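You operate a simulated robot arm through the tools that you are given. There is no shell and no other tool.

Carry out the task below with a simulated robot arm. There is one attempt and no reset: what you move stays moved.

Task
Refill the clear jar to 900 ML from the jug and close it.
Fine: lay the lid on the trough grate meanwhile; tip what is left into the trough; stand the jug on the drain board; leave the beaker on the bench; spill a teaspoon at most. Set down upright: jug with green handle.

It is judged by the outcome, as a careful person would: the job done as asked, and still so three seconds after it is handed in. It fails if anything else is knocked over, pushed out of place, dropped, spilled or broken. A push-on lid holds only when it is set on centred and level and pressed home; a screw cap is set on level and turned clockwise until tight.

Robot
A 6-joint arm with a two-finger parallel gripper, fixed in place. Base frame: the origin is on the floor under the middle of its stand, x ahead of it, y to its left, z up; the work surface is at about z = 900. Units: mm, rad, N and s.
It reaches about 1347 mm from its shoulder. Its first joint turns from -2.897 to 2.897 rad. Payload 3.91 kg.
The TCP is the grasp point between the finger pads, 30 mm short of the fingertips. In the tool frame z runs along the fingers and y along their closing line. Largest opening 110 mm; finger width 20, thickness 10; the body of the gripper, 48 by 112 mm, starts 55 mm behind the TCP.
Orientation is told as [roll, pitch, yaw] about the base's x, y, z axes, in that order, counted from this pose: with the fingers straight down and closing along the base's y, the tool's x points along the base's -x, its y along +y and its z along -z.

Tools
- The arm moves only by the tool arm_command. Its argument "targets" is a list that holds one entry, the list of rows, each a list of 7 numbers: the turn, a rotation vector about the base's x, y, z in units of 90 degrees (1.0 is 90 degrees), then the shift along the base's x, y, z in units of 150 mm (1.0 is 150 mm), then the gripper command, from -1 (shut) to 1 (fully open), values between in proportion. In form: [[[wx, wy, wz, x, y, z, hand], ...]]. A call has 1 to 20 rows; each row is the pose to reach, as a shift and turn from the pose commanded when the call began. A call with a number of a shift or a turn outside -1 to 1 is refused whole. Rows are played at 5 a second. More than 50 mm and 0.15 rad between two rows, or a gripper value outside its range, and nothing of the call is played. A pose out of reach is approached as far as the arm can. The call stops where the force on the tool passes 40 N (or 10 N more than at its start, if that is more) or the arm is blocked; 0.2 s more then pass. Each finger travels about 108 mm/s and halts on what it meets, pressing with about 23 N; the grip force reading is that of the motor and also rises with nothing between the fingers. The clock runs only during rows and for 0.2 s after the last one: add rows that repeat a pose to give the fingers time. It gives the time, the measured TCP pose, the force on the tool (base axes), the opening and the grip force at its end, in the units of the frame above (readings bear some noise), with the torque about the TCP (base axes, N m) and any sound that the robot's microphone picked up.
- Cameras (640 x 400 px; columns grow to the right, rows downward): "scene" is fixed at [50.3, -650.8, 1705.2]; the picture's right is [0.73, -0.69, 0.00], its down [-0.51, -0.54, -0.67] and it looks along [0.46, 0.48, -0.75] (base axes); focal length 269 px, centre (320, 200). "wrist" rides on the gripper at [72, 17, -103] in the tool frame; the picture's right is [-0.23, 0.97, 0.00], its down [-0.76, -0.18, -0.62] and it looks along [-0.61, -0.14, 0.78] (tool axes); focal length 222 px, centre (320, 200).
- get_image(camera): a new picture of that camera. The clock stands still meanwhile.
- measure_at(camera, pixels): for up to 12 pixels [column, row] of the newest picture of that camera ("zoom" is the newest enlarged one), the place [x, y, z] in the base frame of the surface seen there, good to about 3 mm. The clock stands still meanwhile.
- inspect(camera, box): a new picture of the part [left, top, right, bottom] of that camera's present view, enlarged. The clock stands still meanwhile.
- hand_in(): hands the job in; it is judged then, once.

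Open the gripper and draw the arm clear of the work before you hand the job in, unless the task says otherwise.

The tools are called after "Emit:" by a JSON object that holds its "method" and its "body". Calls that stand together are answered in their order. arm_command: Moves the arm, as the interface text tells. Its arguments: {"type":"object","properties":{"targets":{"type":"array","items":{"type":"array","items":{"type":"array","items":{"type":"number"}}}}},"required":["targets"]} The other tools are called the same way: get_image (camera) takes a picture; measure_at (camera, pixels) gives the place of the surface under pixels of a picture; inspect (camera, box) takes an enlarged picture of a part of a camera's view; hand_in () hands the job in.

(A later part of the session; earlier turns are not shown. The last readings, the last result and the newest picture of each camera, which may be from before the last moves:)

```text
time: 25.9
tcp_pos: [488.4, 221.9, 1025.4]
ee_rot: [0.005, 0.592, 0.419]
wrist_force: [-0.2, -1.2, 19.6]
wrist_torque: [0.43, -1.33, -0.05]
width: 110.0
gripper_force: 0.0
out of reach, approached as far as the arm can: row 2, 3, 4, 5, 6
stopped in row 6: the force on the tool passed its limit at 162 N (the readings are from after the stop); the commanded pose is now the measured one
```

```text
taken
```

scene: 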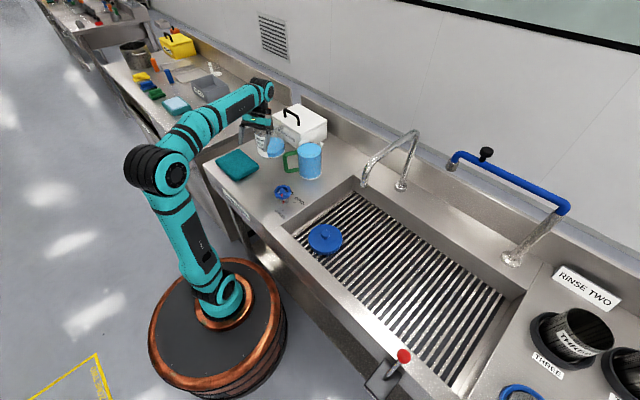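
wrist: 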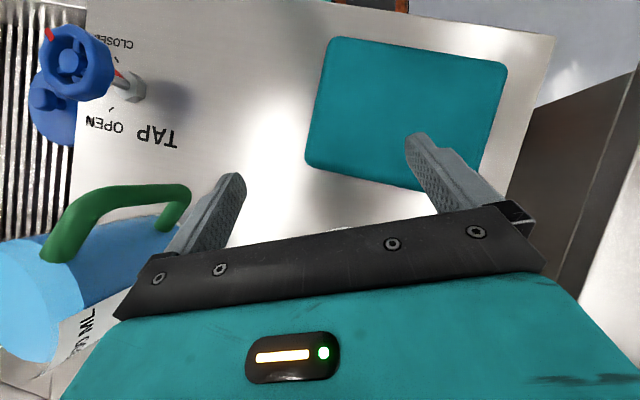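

The pose was out of reach and the hand sagged down and touched something (162 N). I'll look closely at the jar and surroundings before moving anything.

Emit:
{"method": "inspect", "body": {"camera": "scene", "box": [225, 75, 325, 175]}}

Emit:
{"method": "inspect", "body": {"camera": "scene", "box": [240, 110, 300, 165]}}

```text
4.00 times, centred on (275, 125) of scene
```

zoom: 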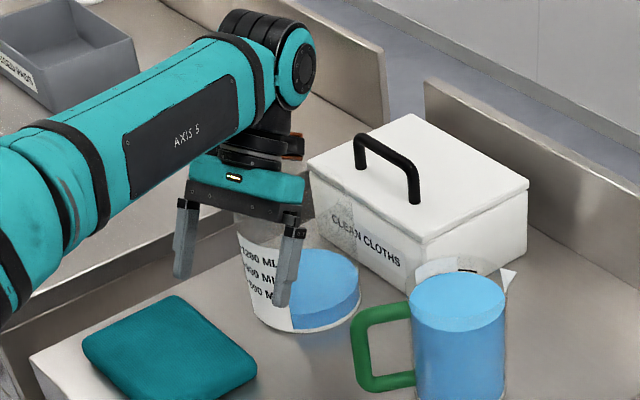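

```text
7.27 times, centred on (270, 138) of scene
```

zoom: 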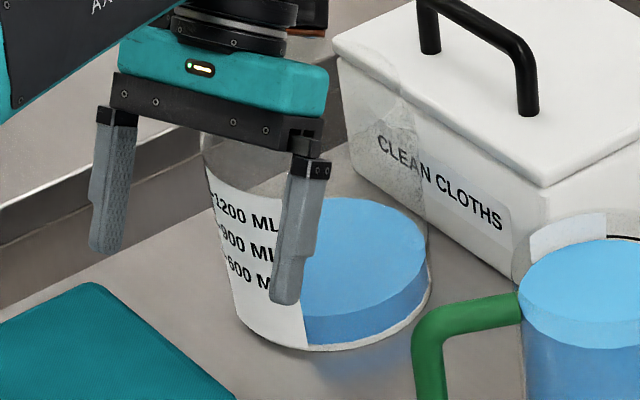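

The jar is still upright and the palm rests on its near rim; the arm's wrist evidently cannot fold back toward the base. I'll back out by un-tilting and rising at once, which lifts the palm up and away from the rim.

Emit:
{"method": "arm_command", "body": {"targets": [[[0.012, -0.027, 0, -0.01, -0.005, 0.04, 1], [0.03, -0.07, 0, -0.03, -0.012, 0.1, 1], [0.06, -0.135, 0, -0.05, -0.02, 0.2, 1], [0.09, -0.205, 0, -0.05, -0.02, 0.4, 1], [0.122, -0.274, 0, -0.05, -0.02, 0.65, 1], [0.153, -0.345, 0, -0.05, -0.02, 0.9, 1], [0.153, -0.345, 0, -0.05, -0.02, 1.0, 1]]]}}

Emit:
{"method": "inspect", "body": {"camera": "scene", "box": [225, 75, 325, 175]}}

Emit:
{"method": "inspect", "body": {"camera": "scene", "box": [245, 105, 300, 162]}}

```text
time: 27.5
tcp_pos: [481.6, 218.7, 1175.1]
ee_rot: [0.003, 0.001, 0.42]
wrist_force: [-0.1, 1.3, 0.1]
wrist_torque: [0.0, -0.01, 0.01]
width: 110.1
gripper_force: 0.1
```

```text
4.00 times, centred on (275, 125) of scene
```

zoom: 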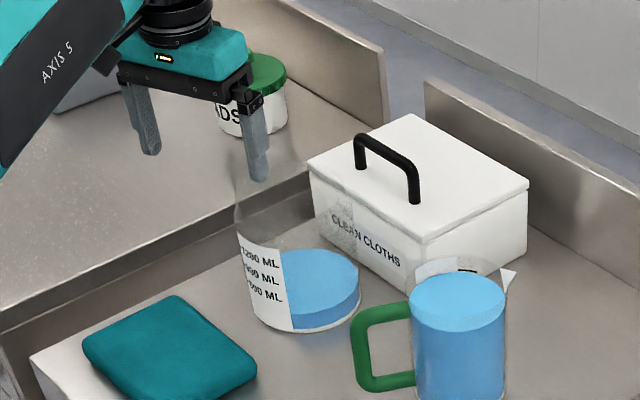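

```text
7.02 times, centred on (272, 134) of scene
```

zoom: 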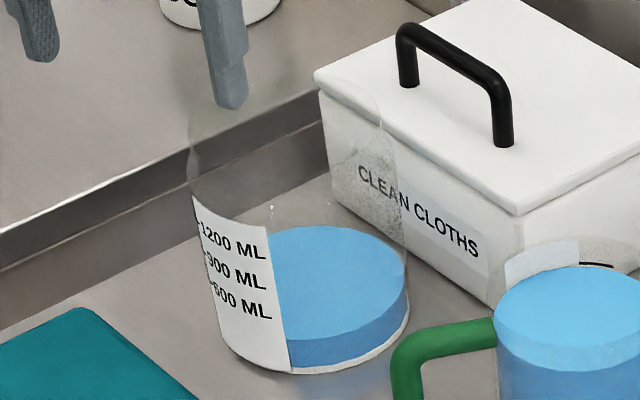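

The jar stands where it was (shift ≤1 mm) and looks intact. Pouring must be done with the fingers pointing away from the robot, so I'll measure the white box, PADS jar and jar rim to choose a pouring side.

Emit:
{"method": "measure_at", "body": {"camera": "zoom", "pixels": [[322, 80], [330, 120], [515, 205], [408, 30], [505, 140], [400, 5], [345, 180], [195, 120], [378, 115], [250, 300], [228, 345], [405, 330]]}}

Emit:
{"method": "get_image", "body": {"camera": "scene"}}

Emit:
{"method": "measure_at", "body": {"camera": "scene", "pixels": [[257, 92], [257, 103], [250, 108], [210, 88], [240, 120], [230, 140], [300, 105], [327, 125], [297, 128], [275, 112], [262, 88], [222, 95]]}}

```text
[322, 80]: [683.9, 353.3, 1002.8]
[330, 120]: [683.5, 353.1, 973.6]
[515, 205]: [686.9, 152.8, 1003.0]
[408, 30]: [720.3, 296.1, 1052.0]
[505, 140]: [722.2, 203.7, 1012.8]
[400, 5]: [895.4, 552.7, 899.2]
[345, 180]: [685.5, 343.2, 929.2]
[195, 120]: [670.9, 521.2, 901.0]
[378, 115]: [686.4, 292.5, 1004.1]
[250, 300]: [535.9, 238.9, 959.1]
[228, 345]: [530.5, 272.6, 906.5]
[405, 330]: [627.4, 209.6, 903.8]
```

```text
taken
```

scene: 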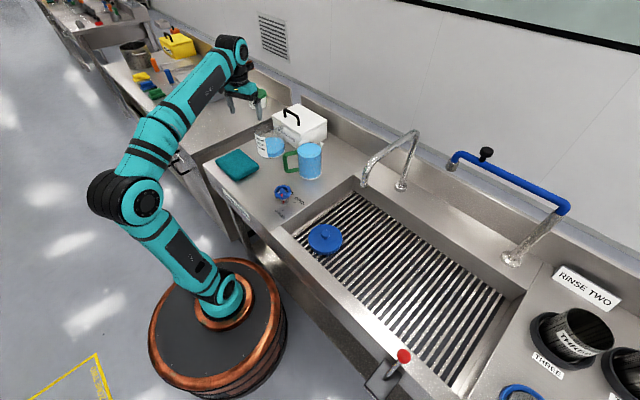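

```text
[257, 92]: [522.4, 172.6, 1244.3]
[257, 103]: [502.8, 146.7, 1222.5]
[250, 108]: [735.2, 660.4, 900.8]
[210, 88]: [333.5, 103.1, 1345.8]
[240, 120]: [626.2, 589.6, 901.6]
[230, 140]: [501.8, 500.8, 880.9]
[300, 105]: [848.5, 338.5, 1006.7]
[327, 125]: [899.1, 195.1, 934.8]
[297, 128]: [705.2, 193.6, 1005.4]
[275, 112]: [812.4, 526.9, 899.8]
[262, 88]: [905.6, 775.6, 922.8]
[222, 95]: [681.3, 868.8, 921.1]
```

Box spans x≥684, y 153–353, top z≈1003; the area left of the jar is free. So I'll rehearse pouring toward -y (jug left of the jar, fingers pointing +y), first rising to z≈1300 while yawing back, in small checks.

Emit:
{"method": "arm_command", "body": {"targets": [[[0, 0, -0.08, 0, 0, 0.15, 1], [0, 0, -0.17, 0, 0, 0.35, 1], [0, 0, -0.26, 0, 0, 0.6, 1], [0, 0, -0.35, 0.05, 0.1, 0.83, 1], [0, 0, -0.44, 0.2, 0.3, 0.83, 1], [0, 0, -0.53, 0.4, 0.5, 0.83, 1], [0, 0, -0.62, 0.6, 0.72, 0.83, 1], [0, 0, -0.71, 0.74, 0.92, 0.83, 1], [0, 0, -0.8, 0.74, 1.0, 0.83, 1], [0, 0, -0.8, 0.74, 1.0, 0.83, 1]]]}}

```text
time: 29.7
tcp_pos: [588.1, 367.7, 1283.6]
ee_rot: [0.01, 0.003, -0.84]
wrist_force: [0.1, -0.3, 0.4]
wrist_torque: [0.01, 0.02, 0.02]
width: 109.9
gripper_force: 0.0
out of reach, approached as far as the arm can: row 7, 8, 9, 10
```

Tool-down at that radius tops out near z≈1284. I'll come down to about z=1220 and finish the yaw to -90°.

Emit:
{"method": "arm_command", "body": {"targets": [[[0, 0, -0.09, 0, 0, -0.15, 1], [0, 0, -0.18, 0, 0, -0.35, 1], [0, 0, -0.27, 0, 0, -0.5, 1], [0, 0, -0.36, 0, 0, -0.55, 1], [0, 0, -0.44, 0, 0, -0.55, 1], [0, 0, -0.467, 0, 0, -0.55, 1], [0, 0, -0.467, 0, 0, -0.55, 1]]]}}

```text
time: 31.3
tcp_pos: [588.6, 367.3, 1200.2]
ee_rot: [0.005, 0.001, -1.572]
wrist_force: [0.2, -1.0, -0.6]
wrist_torque: [0.02, 0.0, 0.0]
width: 110.0
gripper_force: 0.0
```

Yaw -90° reached at (589,367,1200) without trouble. Now tilting 30° about +x as a first rehearsal step.

Emit:
{"method": "arm_command", "body": {"targets": [[[0.083, 0, 0, 0, 0, 0, 1], [0.167, 0, 0, 0, 0, 0, 1], [0.25, 0, 0, 0, 0, 0, 1], [0.333, 0, 0, 0, 0, 0, 1], [0.333, 0, 0, 0, 0, 0, 1]]]}}

```text
time: 32.5
tcp_pos: [588.7, 366.1, 1201.5]
ee_rot: [0.004, 0.528, -1.571]
wrist_force: [-0.8, 0.6, 0.3]
wrist_torque: [0.0, 0.0, 0.01]
width: 110.1
gripper_force: 0.0
```

30° is reached cleanly. Continuing to about 68°.

Emit:
{"method": "arm_command", "body": {"targets": [[[0.083, 0, 0, 0, 0, 0, 1], [0.167, 0, 0, 0, 0, 0, 1], [0.25, 0, 0, 0, 0, 0, 1], [0.333, 0, 0, 0, 0, 0, 1], [0.42, 0, 0, 0, 0, 0, 1], [0.42, 0, 0, 0, 0, 0, 1]]]}}

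Emit:
{"method": "get_image", "body": {"camera": "scene"}}

Emit:
{"method": "get_image", "body": {"camera": "wrist"}}

```text
time: 33.9
tcp_pos: [588.5, 365.5, 1201.3]
ee_rot: [0.003, 1.187, -1.573]
wrist_force: [0.1, 0.2, -0.5]
wrist_torque: [0.01, 0.02, 0.0]
width: 109.8
gripper_force: 0.1
```

```text
taken
```

scene: 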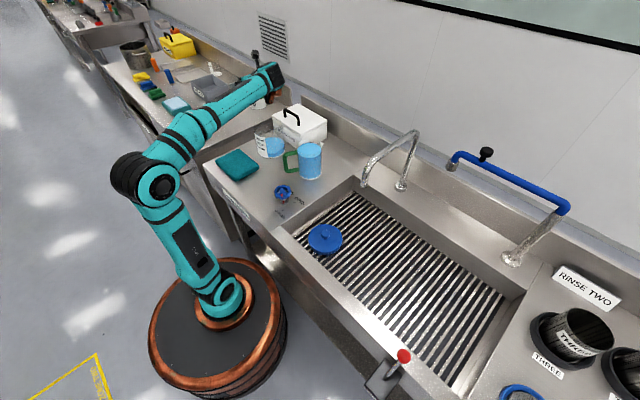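

```text
taken
```

wrist: 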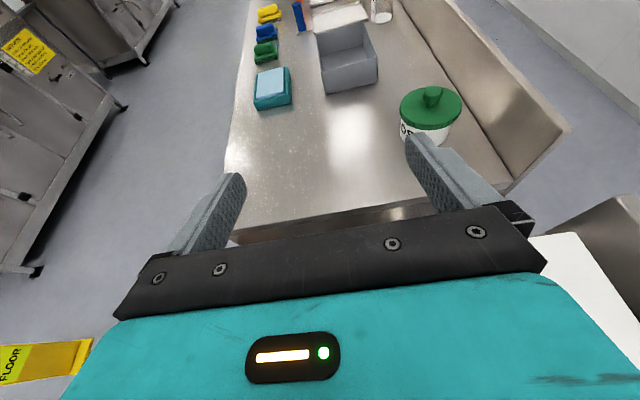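

68° is reached with the pose held, and the jar scale stays visible to the scene camera. I'll un-tilt and then travel to above the jug with yaw -24°.

Emit:
{"method": "arm_command", "body": {"targets": [[[-0.083, 0, 0, 0, 0, 0, 1], [-0.167, 0, 0, 0, 0, 0, 1], [-0.25, 0, 0, 0, 0, 0, 1], [-0.333, 0, 0, 0, 0, 0, 1], [-0.417, 0, 0, 0, 0, 0, 1], [-0.5, 0, 0, 0, 0, 0, 1], [-0.583, 0, 0, 0, 0, 0, 1], [-0.667, 0, 0, 0, 0, 0, 1], [-0.753, 0, 0, 0, 0, 0, 1], [-0.753, 0, 0, 0, 0, 0, 1]]]}}

```text
time: 36.1
tcp_pos: [589.3, 365.9, 1201.7]
ee_rot: [0.003, -0.001, -1.57]
wrist_force: [-1.2, 0.2, -0.5]
wrist_torque: [-0.01, -0.02, -0.01]
width: 110.3
gripper_force: 0.0
```

Vertical again. Moving toward the jug in stages, yawing to -24°.

Emit:
{"method": "arm_command", "body": {"targets": [[[0, 0, 0.09, 0.03, -0.2, 0, 1], [0, 0, 0.18, 0.06, -0.45, 0, 1], [0, 0, 0.27, 0.09, -0.7, 0, 1], [0, 0, 0.36, 0.1, -0.9, 0, 1], [0, 0, 0.4, 0.11, -1.0, 0, 1]]]}}

Emit:
{"method": "arm_command", "body": {"targets": [[[0, 0, 0.09, 0.03, -0.25, 0, 1], [0, 0, 0.18, 0.06, -0.5, 0, 1], [0, 0, 0.27, 0.09, -0.75, 0, 1], [0, 0, 0.333, 0.1, -1.0, 0, 1], [0, 0, 0.333, 0.1, -1.0, 0, 1]]]}}

```text
time: 37.3
tcp_pos: [605.3, 215.0, 1200.3]
ee_rot: [0.004, 0.002, -0.942]
wrist_force: [-0.3, -0.4, 0.5]
wrist_torque: [-0.04, -0.02, -0.01]
width: 110.0
gripper_force: 0.0
```

```text
time: 38.5
tcp_pos: [619.8, 66.3, 1201.5]
ee_rot: [0.004, 0.002, -0.419]
wrist_force: [-0.6, -0.8, -0.3]
wrist_torque: [0.02, 0.01, -0.01]
width: 109.6
gripper_force: 0.1
```

Now over to (622,23.5) and down to z≈1120 (fingertips ≈1090, jug rim ≈1036), then look again.

Emit:
{"method": "arm_command", "body": {"targets": [[[0, 0, 0, 0.01, -0.15, 0, 1], [0, 0, 0, 0.015, -0.285, -0.05, 1], [0, 0, 0, 0.015, -0.285, -0.3, 1], [0, 0, 0, 0.015, -0.285, -0.54, 1], [0, 0, 0, 0.015, -0.285, -0.54, 1], [0, 0, 0, 0.015, -0.285, -0.54, 1]]]}}

Emit:
{"method": "get_image", "body": {"camera": "wrist"}}

Emit:
{"method": "inspect", "body": {"camera": "wrist", "box": [200, 40, 460, 240]}}

Emit:
{"method": "inspect", "body": {"camera": "scene", "box": [270, 100, 350, 190]}}

```text
time: 39.9
tcp_pos: [620.9, 22.9, 1120.2]
ee_rot: [0.005, 0.002, -0.421]
wrist_force: [-0.8, -0.9, -0.2]
wrist_torque: [0.02, 0.01, -0.02]
width: 109.6
gripper_force: 0.0
```

```text
taken
```

wrist: 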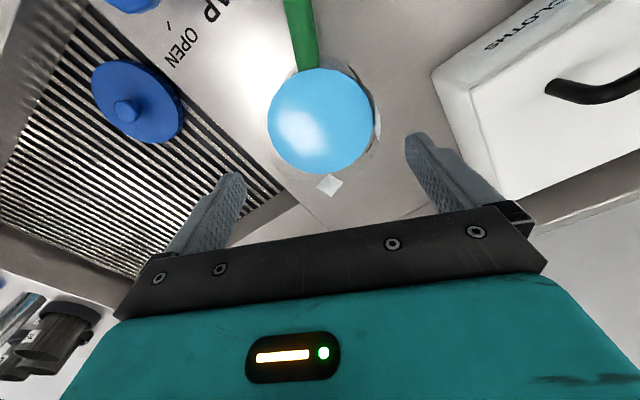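

```text
2.00 times, centred on (330, 140) of wrist
```

zoom: 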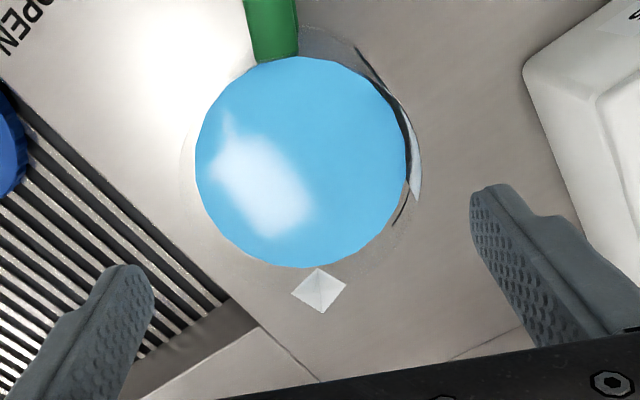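

```text
4.44 times, centred on (310, 145) of scene
```

zoom: 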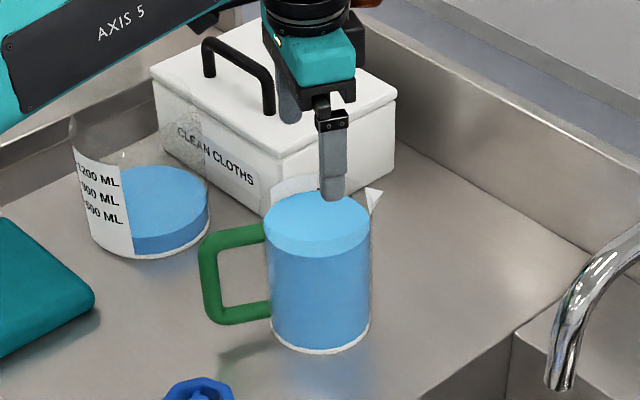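

I'll measure the water disc edges, rim edges, spout, handle and both fingertips in this closer wrist zoom to fine-tune centring.

Emit:
{"method": "inspect", "body": {"camera": "wrist", "box": [200, 40, 460, 240]}}

Emit:
{"method": "measure_at", "body": {"camera": "zoom", "pixels": [[302, 162], [200, 160], [403, 160], [300, 62], [310, 262], [335, 292], [300, 292], [270, 25], [416, 180], [414, 150], [130, 275], [490, 195]]}}

```text
2.00 times, centred on (330, 140) of wrist
```

zoom: 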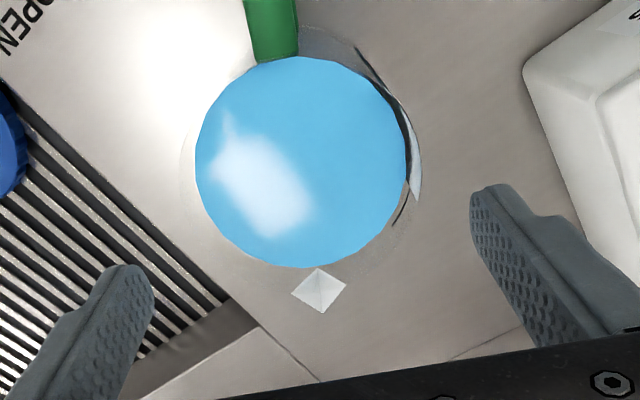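

```text
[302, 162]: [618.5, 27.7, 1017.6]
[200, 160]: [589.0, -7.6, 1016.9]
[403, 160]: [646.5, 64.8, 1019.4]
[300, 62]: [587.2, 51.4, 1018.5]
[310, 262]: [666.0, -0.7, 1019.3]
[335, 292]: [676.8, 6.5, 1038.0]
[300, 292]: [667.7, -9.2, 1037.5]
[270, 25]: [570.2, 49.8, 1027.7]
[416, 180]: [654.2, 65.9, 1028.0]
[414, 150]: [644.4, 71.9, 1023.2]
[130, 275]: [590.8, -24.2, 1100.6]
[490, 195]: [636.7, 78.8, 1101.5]
```

Circle fits give the jug centre ≈(624,23.3), r≈47 inside. I'll nudge +2.5 mm in x and descend to z≈1072 (tips just above the rim) to check clearance visually.

Emit:
{"method": "arm_command", "body": {"targets": [[[0, 0, 0, 0.017, 0, -0.1, 1], [0, 0, 0, 0.017, 0, -0.22, 1], [0, 0, 0, 0.017, 0, -0.32, 1], [0, 0, 0, 0.017, 0, -0.32, 1], [0, 0, 0, 0.017, 0, -0.32, 1]]]}}

Emit:
{"method": "inspect", "body": {"camera": "wrist", "box": [200, 40, 460, 240]}}

Emit:
{"method": "inspect", "body": {"camera": "scene", "box": [285, 115, 345, 175]}}

```text
time: 41.1
tcp_pos: [625.2, 23.0, 1072.2]
ee_rot: [0.003, 0.002, -0.419]
wrist_force: [-0.3, 0.8, -1.1]
wrist_torque: [0.05, 0.0, -0.02]
width: 110.0
gripper_force: 0.1
```

```text
2.00 times, centred on (330, 140) of wrist
```

zoom: 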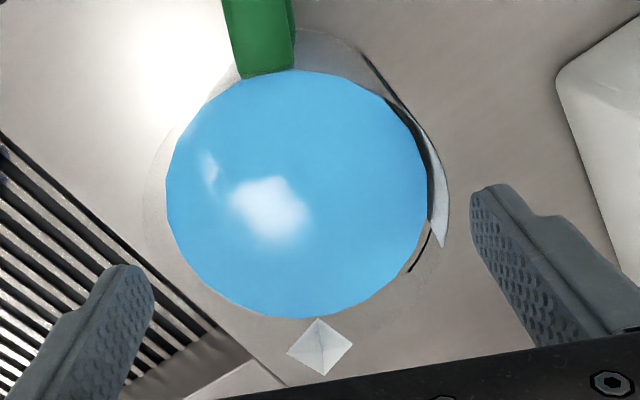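

```text
6.67 times, centred on (315, 145) of scene
```

zoom: 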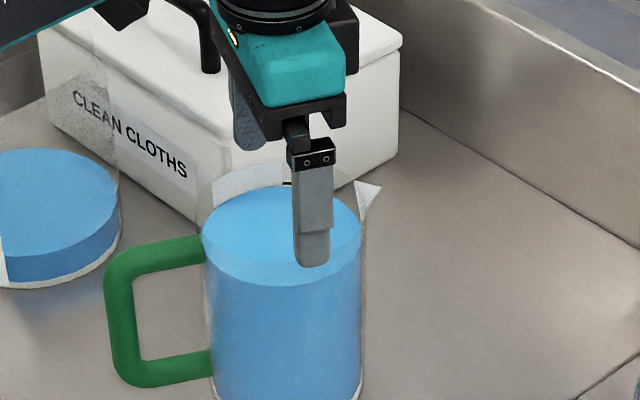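

The tips look to be just outside the rim on both sides. I'll measure again at this closer distance to verify centring along the closing line.

Emit:
{"method": "inspect", "body": {"camera": "wrist", "box": [200, 40, 460, 240]}}

Emit:
{"method": "measure_at", "body": {"camera": "zoom", "pixels": [[172, 210], [424, 210], [280, 75], [310, 312], [190, 130], [395, 110], [220, 280], [380, 290], [320, 370], [445, 215], [152, 290], [474, 210]]}}

```text
2.00 times, centred on (330, 140) of wrist
```

zoom: 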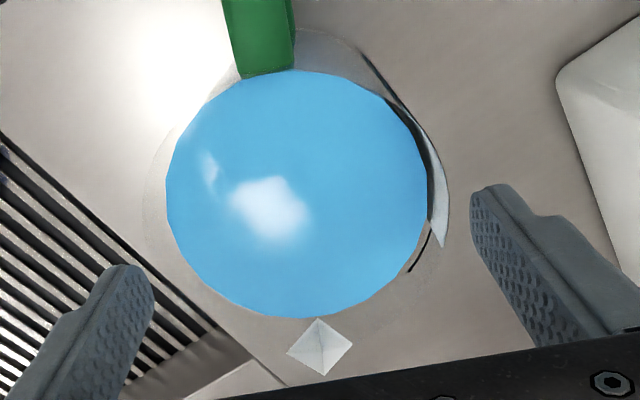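

```text
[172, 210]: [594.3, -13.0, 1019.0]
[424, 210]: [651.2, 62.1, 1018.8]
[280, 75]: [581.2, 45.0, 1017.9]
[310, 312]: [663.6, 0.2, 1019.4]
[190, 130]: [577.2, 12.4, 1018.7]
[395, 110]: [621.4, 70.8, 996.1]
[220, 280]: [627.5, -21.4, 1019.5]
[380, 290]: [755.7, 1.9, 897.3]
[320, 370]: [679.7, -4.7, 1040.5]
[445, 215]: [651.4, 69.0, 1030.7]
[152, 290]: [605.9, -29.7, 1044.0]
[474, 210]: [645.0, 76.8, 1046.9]
```

Jug centre ≈(623.2,24.3), finger midpoint ≈(625.5,23.6): centred within 0.5 mm along the closing line. I'll descend slowly to z≈1030 first and check the force.

Emit:
{"method": "arm_command", "body": {"targets": [[[0, 0, 0, -0.01, 0.003, -0.04, 1], [0, 0, 0, -0.01, 0.003, -0.1, 1], [0, 0, 0, -0.01, 0.003, -0.16, 1], [0, 0, 0, -0.01, 0.003, -0.22, 1], [0, 0, 0, -0.01, 0.003, -0.28, 1], [0, 0, 0, -0.01, 0.003, -0.28, 1]]]}}

Emit:
{"method": "inspect", "body": {"camera": "wrist", "box": [200, 40, 460, 240]}}

Emit:
{"method": "inspect", "body": {"camera": "scene", "box": [285, 115, 345, 175]}}

```text
time: 42.5
tcp_pos: [625.2, 22.4, 1030.5]
ee_rot: [0.004, 0.003, -0.422]
wrist_force: [0.2, 0.5, -0.4]
wrist_torque: [-0.04, 0.01, -0.01]
width: 109.8
gripper_force: 0.0
```

```text
2.00 times, centred on (330, 140) of wrist
```

zoom: 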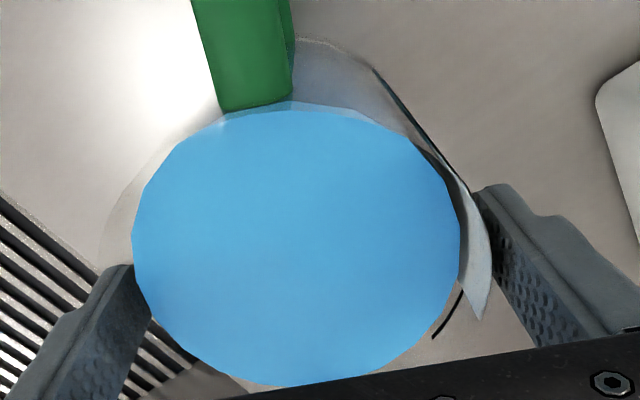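

```text
6.67 times, centred on (315, 145) of scene
```

zoom: 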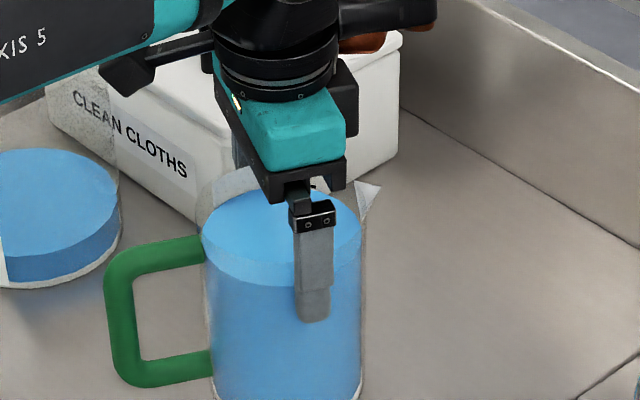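

No contact, fingers straddle the wall. Continuing down 33 mm to z≈997 (palm ≈16 mm above rim), then closing.

Emit:
{"method": "arm_command", "body": {"targets": [[[0, 0, 0, 0, 0, -0.05, 1], [0, 0, 0, 0, 0, -0.1, 1], [0, 0, 0, 0, 0, -0.15, 1], [0, 0, 0, 0, 0, -0.2, 1], [0, 0, 0, 0, 0, -0.225, 1], [0, 0, 0, 0, 0, -0.225, 1]]]}}

Emit:
{"method": "inspect", "body": {"camera": "scene", "box": [285, 115, 345, 175]}}

Emit:
{"method": "get_image", "body": {"camera": "wrist"}}

```text
time: 43.9
tcp_pos: [622.4, 23.8, 996.5]
ee_rot: [0.004, 0.002, -0.421]
wrist_force: [0.2, -0.5, 0.0]
wrist_torque: [-0.02, -0.03, 0.0]
width: 109.9
gripper_force: 0.0
```

```text
6.67 times, centred on (315, 145) of scene
```

zoom: 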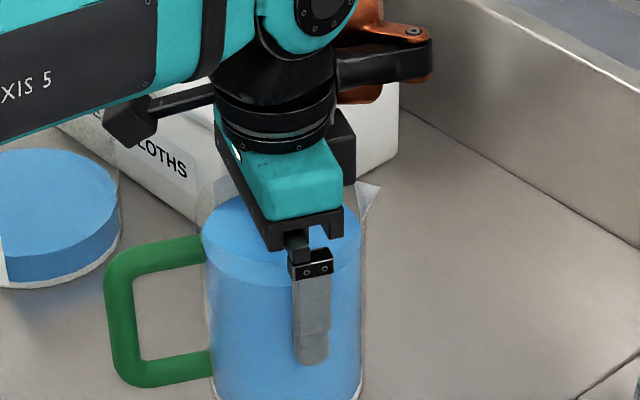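

```text
taken
```

wrist: 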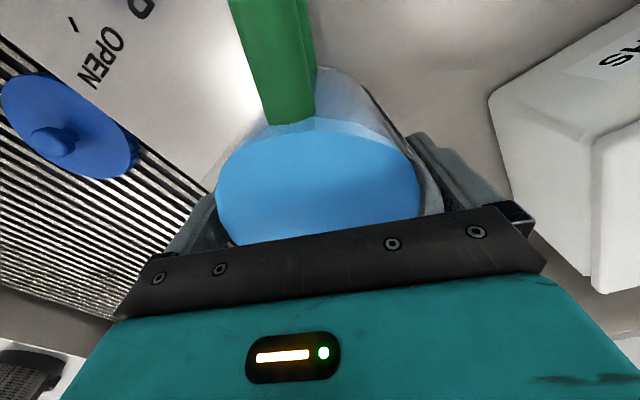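

The palm sits above the rim with no force. Closing on the jug body now.

Emit:
{"method": "arm_command", "body": {"targets": [[[0, 0, 0, 0, 0, 0, 0.92], [0, 0, 0, 0, 0, 0, 0.84], [0, 0, 0, 0, 0, 0, 0.7], [0, 0, 0, 0, 0, 0, 0.3], [0, 0, 0, 0, 0, 0, -0.5], [0, 0, 0, 0, 0, 0, -1], [0, 0, 0, 0, 0, 0, -1]]]}}

Emit:
{"method": "inspect", "body": {"camera": "wrist", "box": [200, 40, 460, 240]}}

Emit:
{"method": "inspect", "body": {"camera": "scene", "box": [285, 125, 345, 185]}}

```text
time: 45.5
tcp_pos: [622.5, 24.7, 996.5]
ee_rot: [0.005, 0.003, -0.419]
wrist_force: [0.2, -0.2, -0.6]
wrist_torque: [-0.09, 0.07, -0.01]
width: 102.4
gripper_force: 22.7
```

```text
2.00 times, centred on (330, 140) of wrist
```

zoom: 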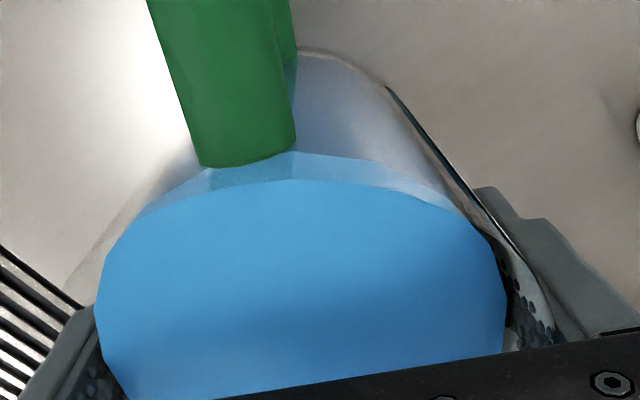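

```text
6.67 times, centred on (315, 155) of scene
```

zoom: 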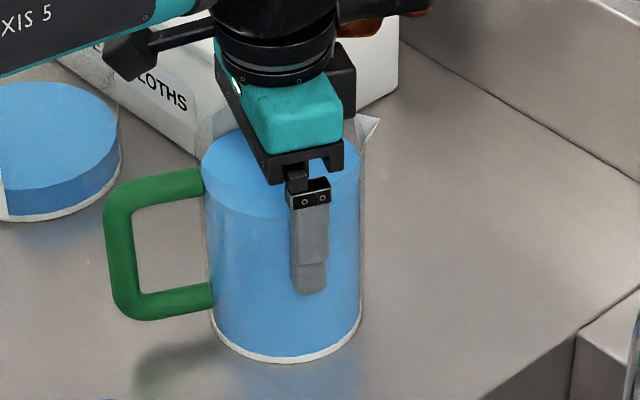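

Gripped at width 102.4 with 22.7 N. I'll lift 5 mm slowly and check the load and for slipping.

Emit:
{"method": "arm_command", "body": {"targets": [[[0, 0, 0, 0, 0, 0.01, -1], [0, 0, 0, 0, 0, 0.02, -1], [0, 0, 0, 0, 0, 0.033, -1], [0, 0, 0, 0, 0, 0.033, -1], [0, 0, 0, 0, 0, 0.033, -1]]]}}

Emit:
{"method": "inspect", "body": {"camera": "scene", "box": [285, 125, 345, 185]}}

```text
time: 46.7
tcp_pos: [624.4, 24.7, 1000.8]
ee_rot: [0.004, 0.002, -0.419]
wrist_force: [0.1, 0.3, -1.5]
wrist_torque: [0.01, 0.02, 0.0]
width: 102.2
gripper_force: 23.0
```

```text
6.67 times, centred on (315, 155) of scene
```

zoom: 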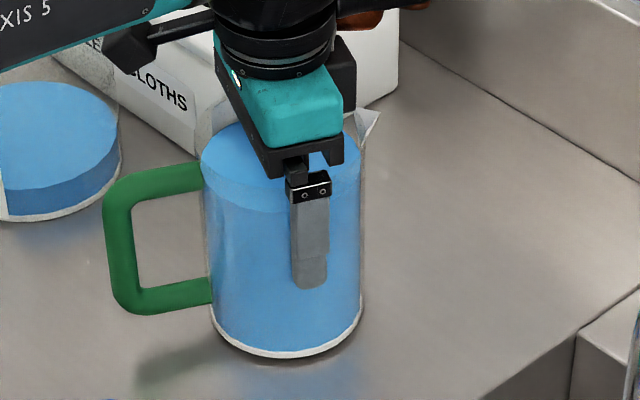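

The jug is off the bench (base shifted up in view) with only about 1.5 N load and no slip. Lifting slowly by 120 mm more.

Emit:
{"method": "arm_command", "body": {"targets": [[[0, 0, 0, 0, 0, 0.04, -1], [0, 0, 0, 0, 0, 0.12, -1], [0, 0, 0, 0, 0, 0.22, -1], [0, 0, 0, 0, 0, 0.33, -1], [0, 0, 0, 0, 0, 0.44, -1], [0, 0, 0, 0, 0, 0.55, -1], [0, 0, 0, 0, 0, 0.66, -1], [0, 0, 0, 0, 0, 0.75, -1], [0, 0, 0, 0, 0, 0.8, -1], [0, 0, 0, 0, 0, 0.8, -1]]]}}

Emit:
{"method": "inspect", "body": {"camera": "scene", "box": [265, 85, 365, 185]}}

Emit:
{"method": "get_image", "body": {"camera": "wrist"}}

```text
time: 48.9
tcp_pos: [623.7, 24.1, 1121.6]
ee_rot: [0.003, 0.002, -0.42]
wrist_force: [-0.6, 0.1, -1.4]
wrist_torque: [0.02, 0.02, -0.02]
width: 102.2
gripper_force: 22.7
```

```text
4.00 times, centred on (315, 135) of scene
```

zoom: 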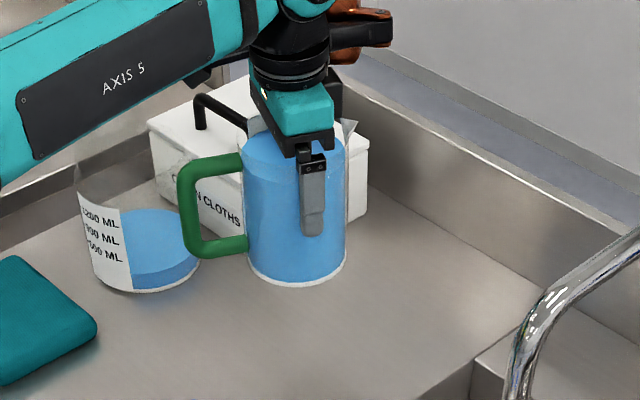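

```text
taken
```

wrist: 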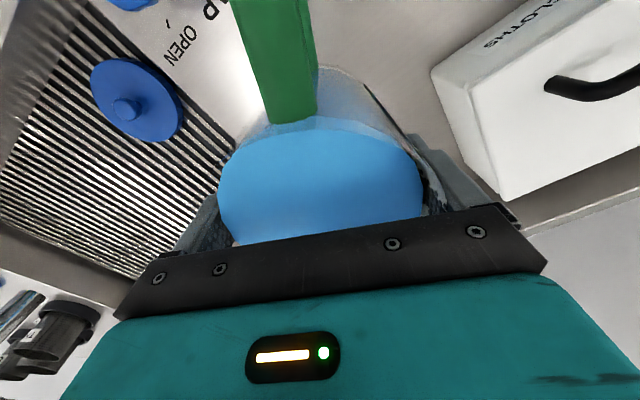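

The jug hangs level with the water steady. I'll rise to z≈1185 so its base clears the jar and box handle, then move left with yaw turning to -90°.

Emit:
{"method": "arm_command", "body": {"targets": [[[0, 0, 0, 0, 0, 0.05, -1], [0, 0, 0, 0, 0, 0.13, -1], [0, 0, 0, 0, 0, 0.22, -1], [0, 0, 0, 0, 0, 0.32, -1], [0, 0, 0, 0, 0, 0.4, -1], [0, 0, 0, 0, 0, 0.43, -1], [0, 0, 0, 0, 0, 0.43, -1]]]}}

Emit:
{"method": "arm_command", "body": {"targets": [[[0, 0, -0.02, -0.01, 0.04, 0, -1], [0, 0, -0.05, -0.02, 0.12, 0, -1], [0, 0, -0.09, -0.03, 0.22, 0, -1], [0, 0, -0.13, -0.04, 0.33, 0, -1], [0, 0, -0.18, -0.05, 0.44, 0, -1], [0, 0, -0.22, -0.06, 0.55, 0, -1], [0, 0, -0.26, -0.07, 0.66, 0, -1], [0, 0, -0.3, -0.08, 0.77, 0, -1], [0, 0, -0.33, -0.09, 0.88, 0, -1], [0, 0, -0.36, -0.09, 0.96, 0, -1], [0, 0, -0.37, -0.09, 1.0, 0, -1]]]}}

```text
time: 50.5
tcp_pos: [623.8, 24.1, 1185.9]
ee_rot: [0.005, 0.004, -0.42]
wrist_force: [0.7, -0.4, -1.1]
wrist_torque: [-0.02, -0.01, 0.01]
width: 102.3
gripper_force: 23.1
```

```text
time: 52.9
tcp_pos: [609.9, 173.5, 1186.2]
ee_rot: [0.002, 0.0, -1.002]
wrist_force: [-0.2, 0.3, -1.6]
wrist_torque: [-0.04, -0.01, 0.02]
width: 102.3
gripper_force: 22.8
```

Steady so far at (610,174,1186). Continuing +y over the jar top and finishing the yaw to -90°.

Emit:
{"method": "arm_command", "body": {"targets": [[[0, 0, -0.02, -0.01, 0.04, 0, -1], [0, 0, -0.05, -0.02, 0.12, 0, -1], [0, 0, -0.09, -0.03, 0.22, 0, -1], [0, 0, -0.13, -0.04, 0.33, 0, -1], [0, 0, -0.17, -0.05, 0.44, 0, -1], [0, 0, -0.21, -0.06, 0.55, 0, -1], [0, 0, -0.25, -0.07, 0.66, 0, -1], [0, 0, -0.29, -0.08, 0.77, 0, -1], [0, 0, -0.33, -0.09, 0.88, 0, -1], [0, 0, -0.355, -0.1, 0.96, 0, -1], [0, 0, -0.363, -0.11, 1.0, 0, -1], [0, 0, -0.363, -0.11, 1.0, 0, -1]]]}}

Emit:
{"method": "get_image", "body": {"camera": "scene"}}

Emit:
{"method": "inspect", "body": {"camera": "scene", "box": [220, 50, 320, 160]}}

```text
time: 55.5
tcp_pos: [593.3, 324.2, 1186.0]
ee_rot: [0.003, 0.001, -1.572]
wrist_force: [-0.1, 0.4, -1.7]
wrist_torque: [-0.03, -0.01, 0.01]
width: 102.2
gripper_force: 22.8
```

```text
taken
```

scene: 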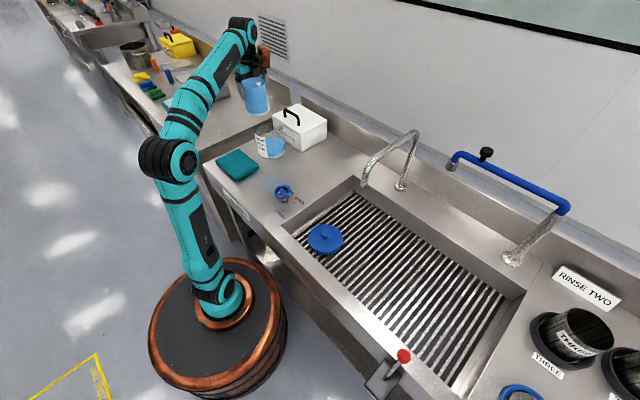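

```text
3.64 times, centred on (270, 105) of scene
```

zoom: 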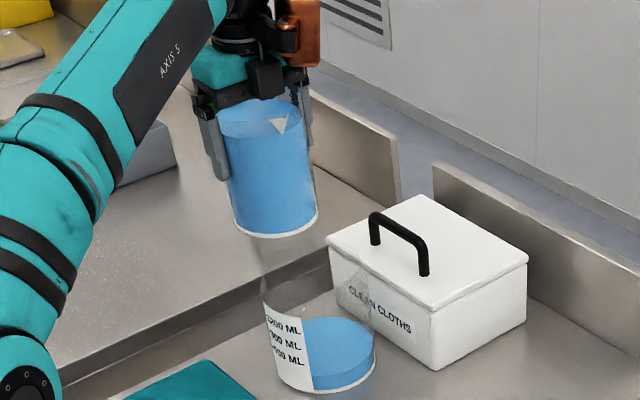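

The spout faces -y toward the jar, jug level. I'll move further left to y≈396 before descending to z≈1105 beside the jar.

Emit:
{"method": "arm_command", "body": {"targets": [[[0, 0, 0, 0, 0.08, 0, -1], [0, 0, 0, 0, 0.2, 0, -1], [0, 0, 0, 0, 0.33, 0, -1], [0, 0, 0, 0, 0.44, 0, -1], [0, 0, 0, 0, 0.48, -0.04, -1], [0, 0, 0, 0, 0.48, -0.12, -1], [0, 0, 0, 0, 0.48, -0.23, -1], [0, 0, 0, 0, 0.48, -0.34, -1], [0, 0, 0, 0, 0.48, -0.45, -1], [0, 0, 0, 0, 0.48, -0.52, -1], [0, 0, 0, 0, 0.48, -0.54, -1], [0, 0, 0, 0, 0.48, -0.54, -1]]]}}

Emit:
{"method": "inspect", "body": {"camera": "scene", "box": [220, 70, 310, 165]}}

Emit:
{"method": "inspect", "body": {"camera": "scene", "box": [250, 120, 290, 162]}}

```text
time: 58.1
tcp_pos: [593.5, 395.1, 1103.9]
ee_rot: [0.002, 0.002, -1.569]
wrist_force: [-0.7, -0.5, -1.1]
wrist_torque: [-0.03, 0.02, 0.01]
width: 101.9
gripper_force: 22.7
```

```text
4.21 times, centred on (265, 118) of scene
```

zoom: 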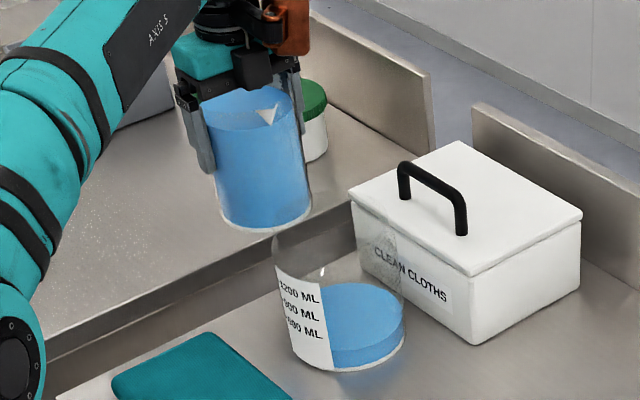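

```text
9.52 times, centred on (270, 141) of scene
```

zoom: 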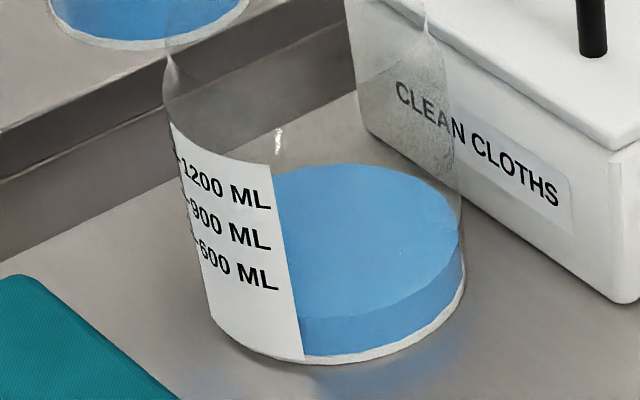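

Clear view of the scale. I'll measure water surface points and the label's text/tick heights in this zoom for calibration.

Emit:
{"method": "measure_at", "body": {"camera": "zoom", "pixels": [[370, 220], [400, 260], [340, 270], [320, 200], [230, 190], [230, 229], [233, 268], [182, 163], [190, 200], [197, 240], [310, 350], [300, 300]]}}

Emit:
{"method": "measure_at", "body": {"camera": "zoom", "pixels": [[265, 201], [265, 240], [272, 281], [270, 165], [285, 240], [300, 352], [250, 350], [215, 325], [182, 128], [440, 300], [460, 290], [330, 335]]}}

```text
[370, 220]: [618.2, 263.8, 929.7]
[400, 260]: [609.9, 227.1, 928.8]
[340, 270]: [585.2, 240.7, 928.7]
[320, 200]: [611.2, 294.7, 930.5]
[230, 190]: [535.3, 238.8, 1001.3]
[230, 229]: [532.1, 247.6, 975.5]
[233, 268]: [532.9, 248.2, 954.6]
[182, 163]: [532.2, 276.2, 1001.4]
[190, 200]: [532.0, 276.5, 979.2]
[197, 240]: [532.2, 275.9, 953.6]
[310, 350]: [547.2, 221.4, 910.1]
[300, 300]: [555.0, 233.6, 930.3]
```

```text
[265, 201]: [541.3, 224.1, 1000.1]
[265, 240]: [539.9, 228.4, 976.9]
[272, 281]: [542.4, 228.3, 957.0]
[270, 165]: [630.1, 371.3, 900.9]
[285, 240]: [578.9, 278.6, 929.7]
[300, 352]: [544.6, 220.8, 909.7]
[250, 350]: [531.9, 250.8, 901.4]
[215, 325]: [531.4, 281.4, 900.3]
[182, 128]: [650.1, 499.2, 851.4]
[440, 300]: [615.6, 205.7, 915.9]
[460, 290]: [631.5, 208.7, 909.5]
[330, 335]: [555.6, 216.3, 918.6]
```

Calibration: water surface z≈929.6; marks at 600≈954, 900≈977, 1200≈1001, so 23.5 mm per 300 ml and the jar now holds ≈300 ml; target surface z≈977. Now I'll tilt the jug 10° while easing in to y≈380, which should not yet pour.

Emit:
{"method": "arm_command", "body": {"targets": [[[0.02, 0, 0, 0, -0.02, 0, -1], [0.04, 0, 0, 0, -0.04, 0, -1], [0.06, 0, 0, 0, -0.06, 0.01, -1], [0.08, 0, 0, 0, -0.08, 0.01, -1], [0.1, 0, 0, 0, -0.095, 0.01, -1], [0.111, 0, 0, 0, -0.1, 0.01, -1], [0.111, 0, 0, 0, -0.1, 0.01, -1]]]}}

Emit:
{"method": "inspect", "body": {"camera": "scene", "box": [220, 70, 310, 165]}}

```text
time: 59.7
tcp_pos: [593.5, 380.6, 1106.5]
ee_rot: [0.004, 0.176, -1.571]
wrist_force: [-0.6, -0.2, -2.0]
wrist_torque: [-0.02, 0.02, 0.04]
width: 102.2
gripper_force: 22.7
```

```text
4.21 times, centred on (265, 118) of scene
```

zoom: 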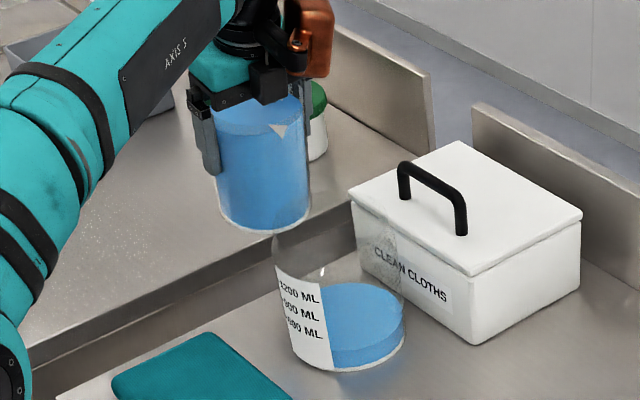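

Jug at 10°, no flow yet. I'll measure the spout tip (zoom (277,131)) and the jar rim to confirm alignment over the mouth.

Emit:
{"method": "inspect", "body": {"camera": "scene", "box": [245, 90, 295, 145]}}

Emit:
{"method": "measure_at", "body": {"camera": "zoom", "pixels": [[302, 95], [306, 85], [295, 85], [315, 80], [190, 215], [250, 235], [300, 245], [380, 190], [200, 170], [400, 215], [172, 100], [385, 100]]}}

```text
7.27 times, centred on (270, 118) of scene
```

zoom: 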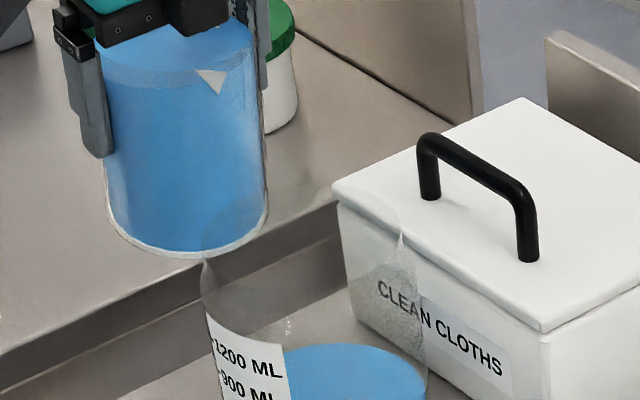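

```text
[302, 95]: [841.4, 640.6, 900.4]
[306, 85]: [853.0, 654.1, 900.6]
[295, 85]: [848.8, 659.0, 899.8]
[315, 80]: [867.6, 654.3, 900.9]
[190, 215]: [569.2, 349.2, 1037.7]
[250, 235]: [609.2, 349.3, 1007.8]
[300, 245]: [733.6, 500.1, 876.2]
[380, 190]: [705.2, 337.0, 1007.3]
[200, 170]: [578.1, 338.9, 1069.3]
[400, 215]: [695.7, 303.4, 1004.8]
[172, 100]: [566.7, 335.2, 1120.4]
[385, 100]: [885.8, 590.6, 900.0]
```

The spout is at zoom (214,80); measuring it and faint jar rim edges.

Emit:
{"method": "measure_at", "body": {"camera": "zoom", "pixels": [[213, 77], [218, 88], [205, 73], [222, 74], [208, 255], [402, 240], [395, 220], [208, 240], [350, 195], [305, 310], [290, 325], [240, 230]]}}

Emit:
{"method": "inspect", "body": {"camera": "scene", "box": [252, 112, 290, 145]}}

```text
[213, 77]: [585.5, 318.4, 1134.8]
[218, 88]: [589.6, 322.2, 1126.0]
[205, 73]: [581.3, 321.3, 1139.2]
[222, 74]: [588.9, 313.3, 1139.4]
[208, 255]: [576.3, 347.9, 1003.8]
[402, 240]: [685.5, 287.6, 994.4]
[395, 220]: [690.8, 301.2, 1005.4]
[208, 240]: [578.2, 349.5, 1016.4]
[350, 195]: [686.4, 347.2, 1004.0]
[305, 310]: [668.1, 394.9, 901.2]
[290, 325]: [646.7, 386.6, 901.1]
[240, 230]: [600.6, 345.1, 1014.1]
```

```text
12.12 times, centred on (271, 128) of scene
```

zoom: 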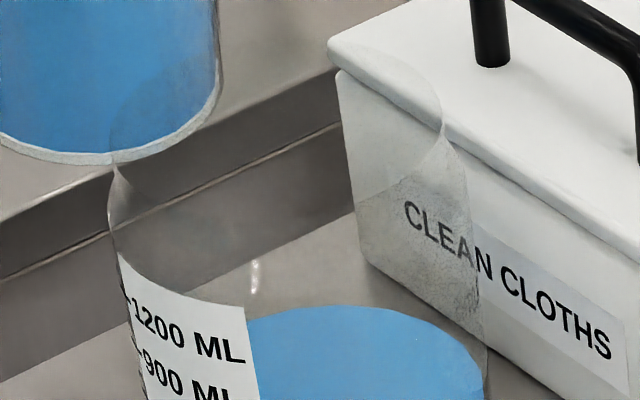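

Spout tip is at ≈(587,314,1137), a bit off in x from the jar centre (≈594,267). I'll shift +6 mm in x and tilt to about 17°, holding a moment to see whether flow begins.

Emit:
{"method": "arm_command", "body": {"targets": [[[0.015, 0, 0, 0.01, -0.01, 0.01, -1], [0.03, 0, 0, 0.02, -0.025, 0.015, -1], [0.045, 0, 0, 0.03, -0.04, 0.02, -1], [0.06, 0, 0, 0.04, -0.052, 0.03, -1], [0.07, 0, 0, 0.04, -0.06, 0.035, -1], [0.078, 0, 0, 0.04, -0.062, 0.037, -1], [0.078, 0, 0, 0.04, -0.062, 0.037, -1], [0.078, 0, 0, 0.04, -0.062, 0.037, -1]]]}}

Emit:
{"method": "inspect", "body": {"camera": "scene", "box": [235, 80, 305, 165]}}

```text
time: 61.5
tcp_pos: [599.9, 373.3, 1111.5]
ee_rot: [0.004, 0.297, -1.571]
wrist_force: [-0.3, 0.3, -1.8]
wrist_torque: [0.0, -0.01, -0.02]
width: 101.9
gripper_force: 23.0
```

```text
4.71 times, centred on (270, 122) of scene
```

zoom: 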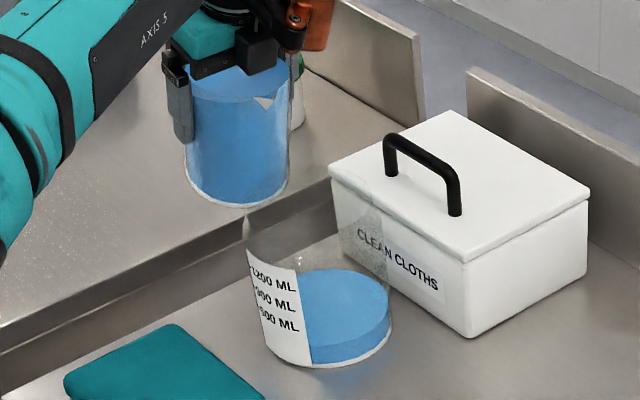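

Still no stream at 17°. Tilting on to 21° with the spout kept over the mouth, then checking.

Emit:
{"method": "arm_command", "body": {"targets": [[[0.012, 0, 0, 0, -0.007, 0.008, -1], [0.023, 0, 0, 0, -0.014, 0.016, -1], [0.034, 0, 0, 0, -0.02, 0.024, -1], [0.044, 0, 0, 0, -0.025, 0.03, -1], [0.044, 0, 0, 0, -0.025, 0.03, -1], [0.044, 0, 0, 0, -0.025, 0.03, -1]]]}}

Emit:
{"method": "inspect", "body": {"camera": "scene", "box": [235, 80, 305, 165]}}

```text
time: 62.9
tcp_pos: [598.7, 367.7, 1116.5]
ee_rot: [0.005, 0.368, -1.571]
wrist_force: [0.3, -0.1, -1.4]
wrist_torque: [-0.06, -0.04, 0.0]
width: 102.3
gripper_force: 22.7
```

```text
4.71 times, centred on (270, 122) of scene
```

zoom: 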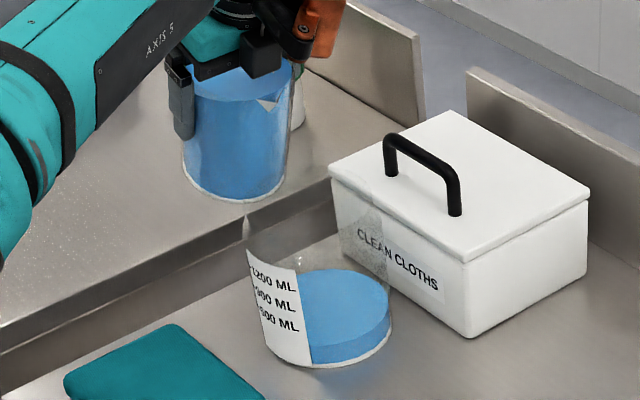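

Not flowing visibly at 21°. I'll zoom on the jug's lip to see where the water surface is.

Emit:
{"method": "inspect", "body": {"camera": "scene", "box": [250, 85, 285, 130]}}

```text
8.89 times, centred on (268, 108) of scene
```

zoom: 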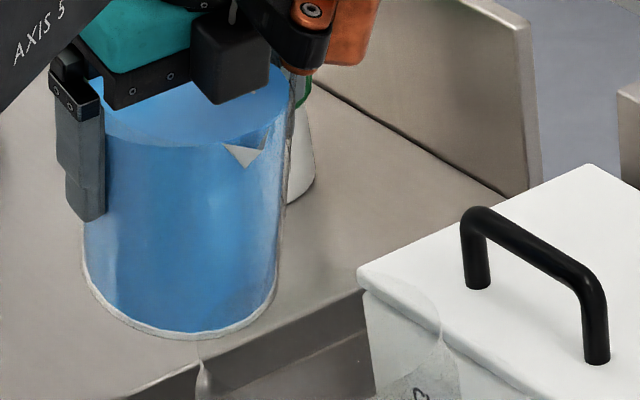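

The water is just at the lip. Adding 3° more with a short hold.

Emit:
{"method": "arm_command", "body": {"targets": [[[0.011, 0, 0, 0, 0, 0.007, -1], [0.022, 0, 0, 0, 0, 0.014, -1], [0.033, 0, 0, 0, 0, 0.02, -1], [0.033, 0, 0, 0, 0, 0.02, -1], [0.033, 0, 0, 0, 0, 0.02, -1]]]}}

Emit:
{"method": "inspect", "body": {"camera": "scene", "box": [240, 85, 295, 162]}}

```text
time: 64.1
tcp_pos: [600.2, 369.3, 1118.3]
ee_rot: [0.003, 0.42, -1.57]
wrist_force: [0.1, 0.5, -2.1]
wrist_torque: [-0.05, 0.01, 0.02]
width: 102.1
gripper_force: 23.0
```

```text
5.19 times, centred on (268, 124) of scene
```

zoom: 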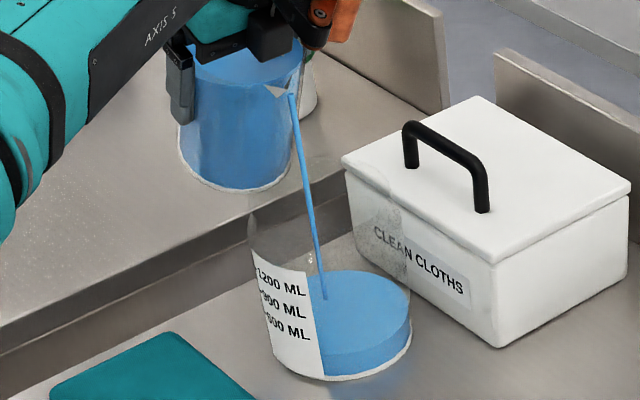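

A thin stream is falling into the jar, landing at zoom (325,298). I'll measure the landing point and the water level.

Emit:
{"method": "measure_at", "body": {"camera": "zoom", "pixels": [[325, 298], [360, 300], [380, 290], [345, 320], [370, 325], [390, 310], [290, 96], [305, 170], [318, 240]]}}

```text
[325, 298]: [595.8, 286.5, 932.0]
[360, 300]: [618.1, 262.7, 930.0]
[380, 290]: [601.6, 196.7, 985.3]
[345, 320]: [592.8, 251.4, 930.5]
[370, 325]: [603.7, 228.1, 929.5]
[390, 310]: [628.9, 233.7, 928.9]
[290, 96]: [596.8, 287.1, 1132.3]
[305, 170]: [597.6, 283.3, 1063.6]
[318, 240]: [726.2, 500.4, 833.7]
```

Stream is vertical at ≈(597,287), 20 mm from the jar centre, well within the mouth. Continuing to tilt slowly to 30°, keeping the spout in place.

Emit:
{"method": "arm_command", "body": {"targets": [[[0.011, 0, 0, 0, 0, 0.009, -1], [0.022, 0, 0, 0, 0, 0.018, -1], [0.033, 0, 0, 0, 0, 0.027, -1], [0.044, 0, 0, 0, 0, 0.036, -1], [0.055, 0, 0, 0, 0, 0.045, -1], [0.067, 0, 0, 0, 0, 0.053, -1], [0.067, 0, 0, 0, 0, 0.053, -1], [0.067, 0, 0, 0, 0, 0.053, -1]]]}}

Emit:
{"method": "inspect", "body": {"camera": "scene", "box": [240, 85, 295, 162]}}

Emit:
{"method": "measure_at", "body": {"camera": "zoom", "pixels": [[360, 298], [350, 310], [370, 310], [340, 320], [390, 305], [325, 296], [290, 96], [305, 170]]}}

```text
time: 65.9
tcp_pos: [598.9, 367.9, 1128.2]
ee_rot: [0.003, 0.527, -1.572]
wrist_force: [0.3, -1.1, -1.6]
wrist_torque: [-0.04, 0.0, 0.01]
width: 101.9
gripper_force: 22.3
```

```text
5.19 times, centred on (268, 124) of scene
```

zoom: 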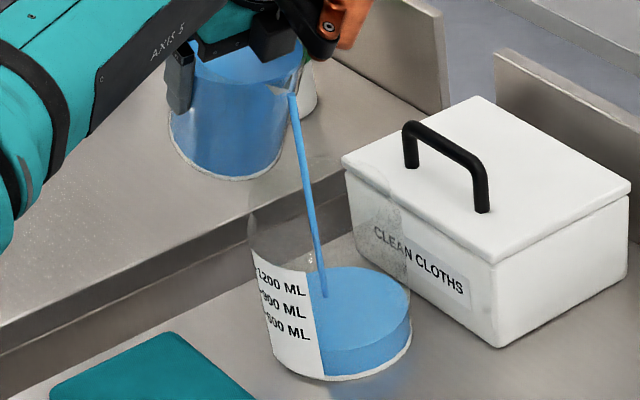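

```text
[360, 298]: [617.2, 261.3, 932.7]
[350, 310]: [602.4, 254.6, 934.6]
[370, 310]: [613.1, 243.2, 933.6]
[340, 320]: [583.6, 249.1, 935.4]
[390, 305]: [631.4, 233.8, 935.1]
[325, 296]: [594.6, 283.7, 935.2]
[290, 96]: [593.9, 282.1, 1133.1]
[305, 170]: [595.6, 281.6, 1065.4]
```

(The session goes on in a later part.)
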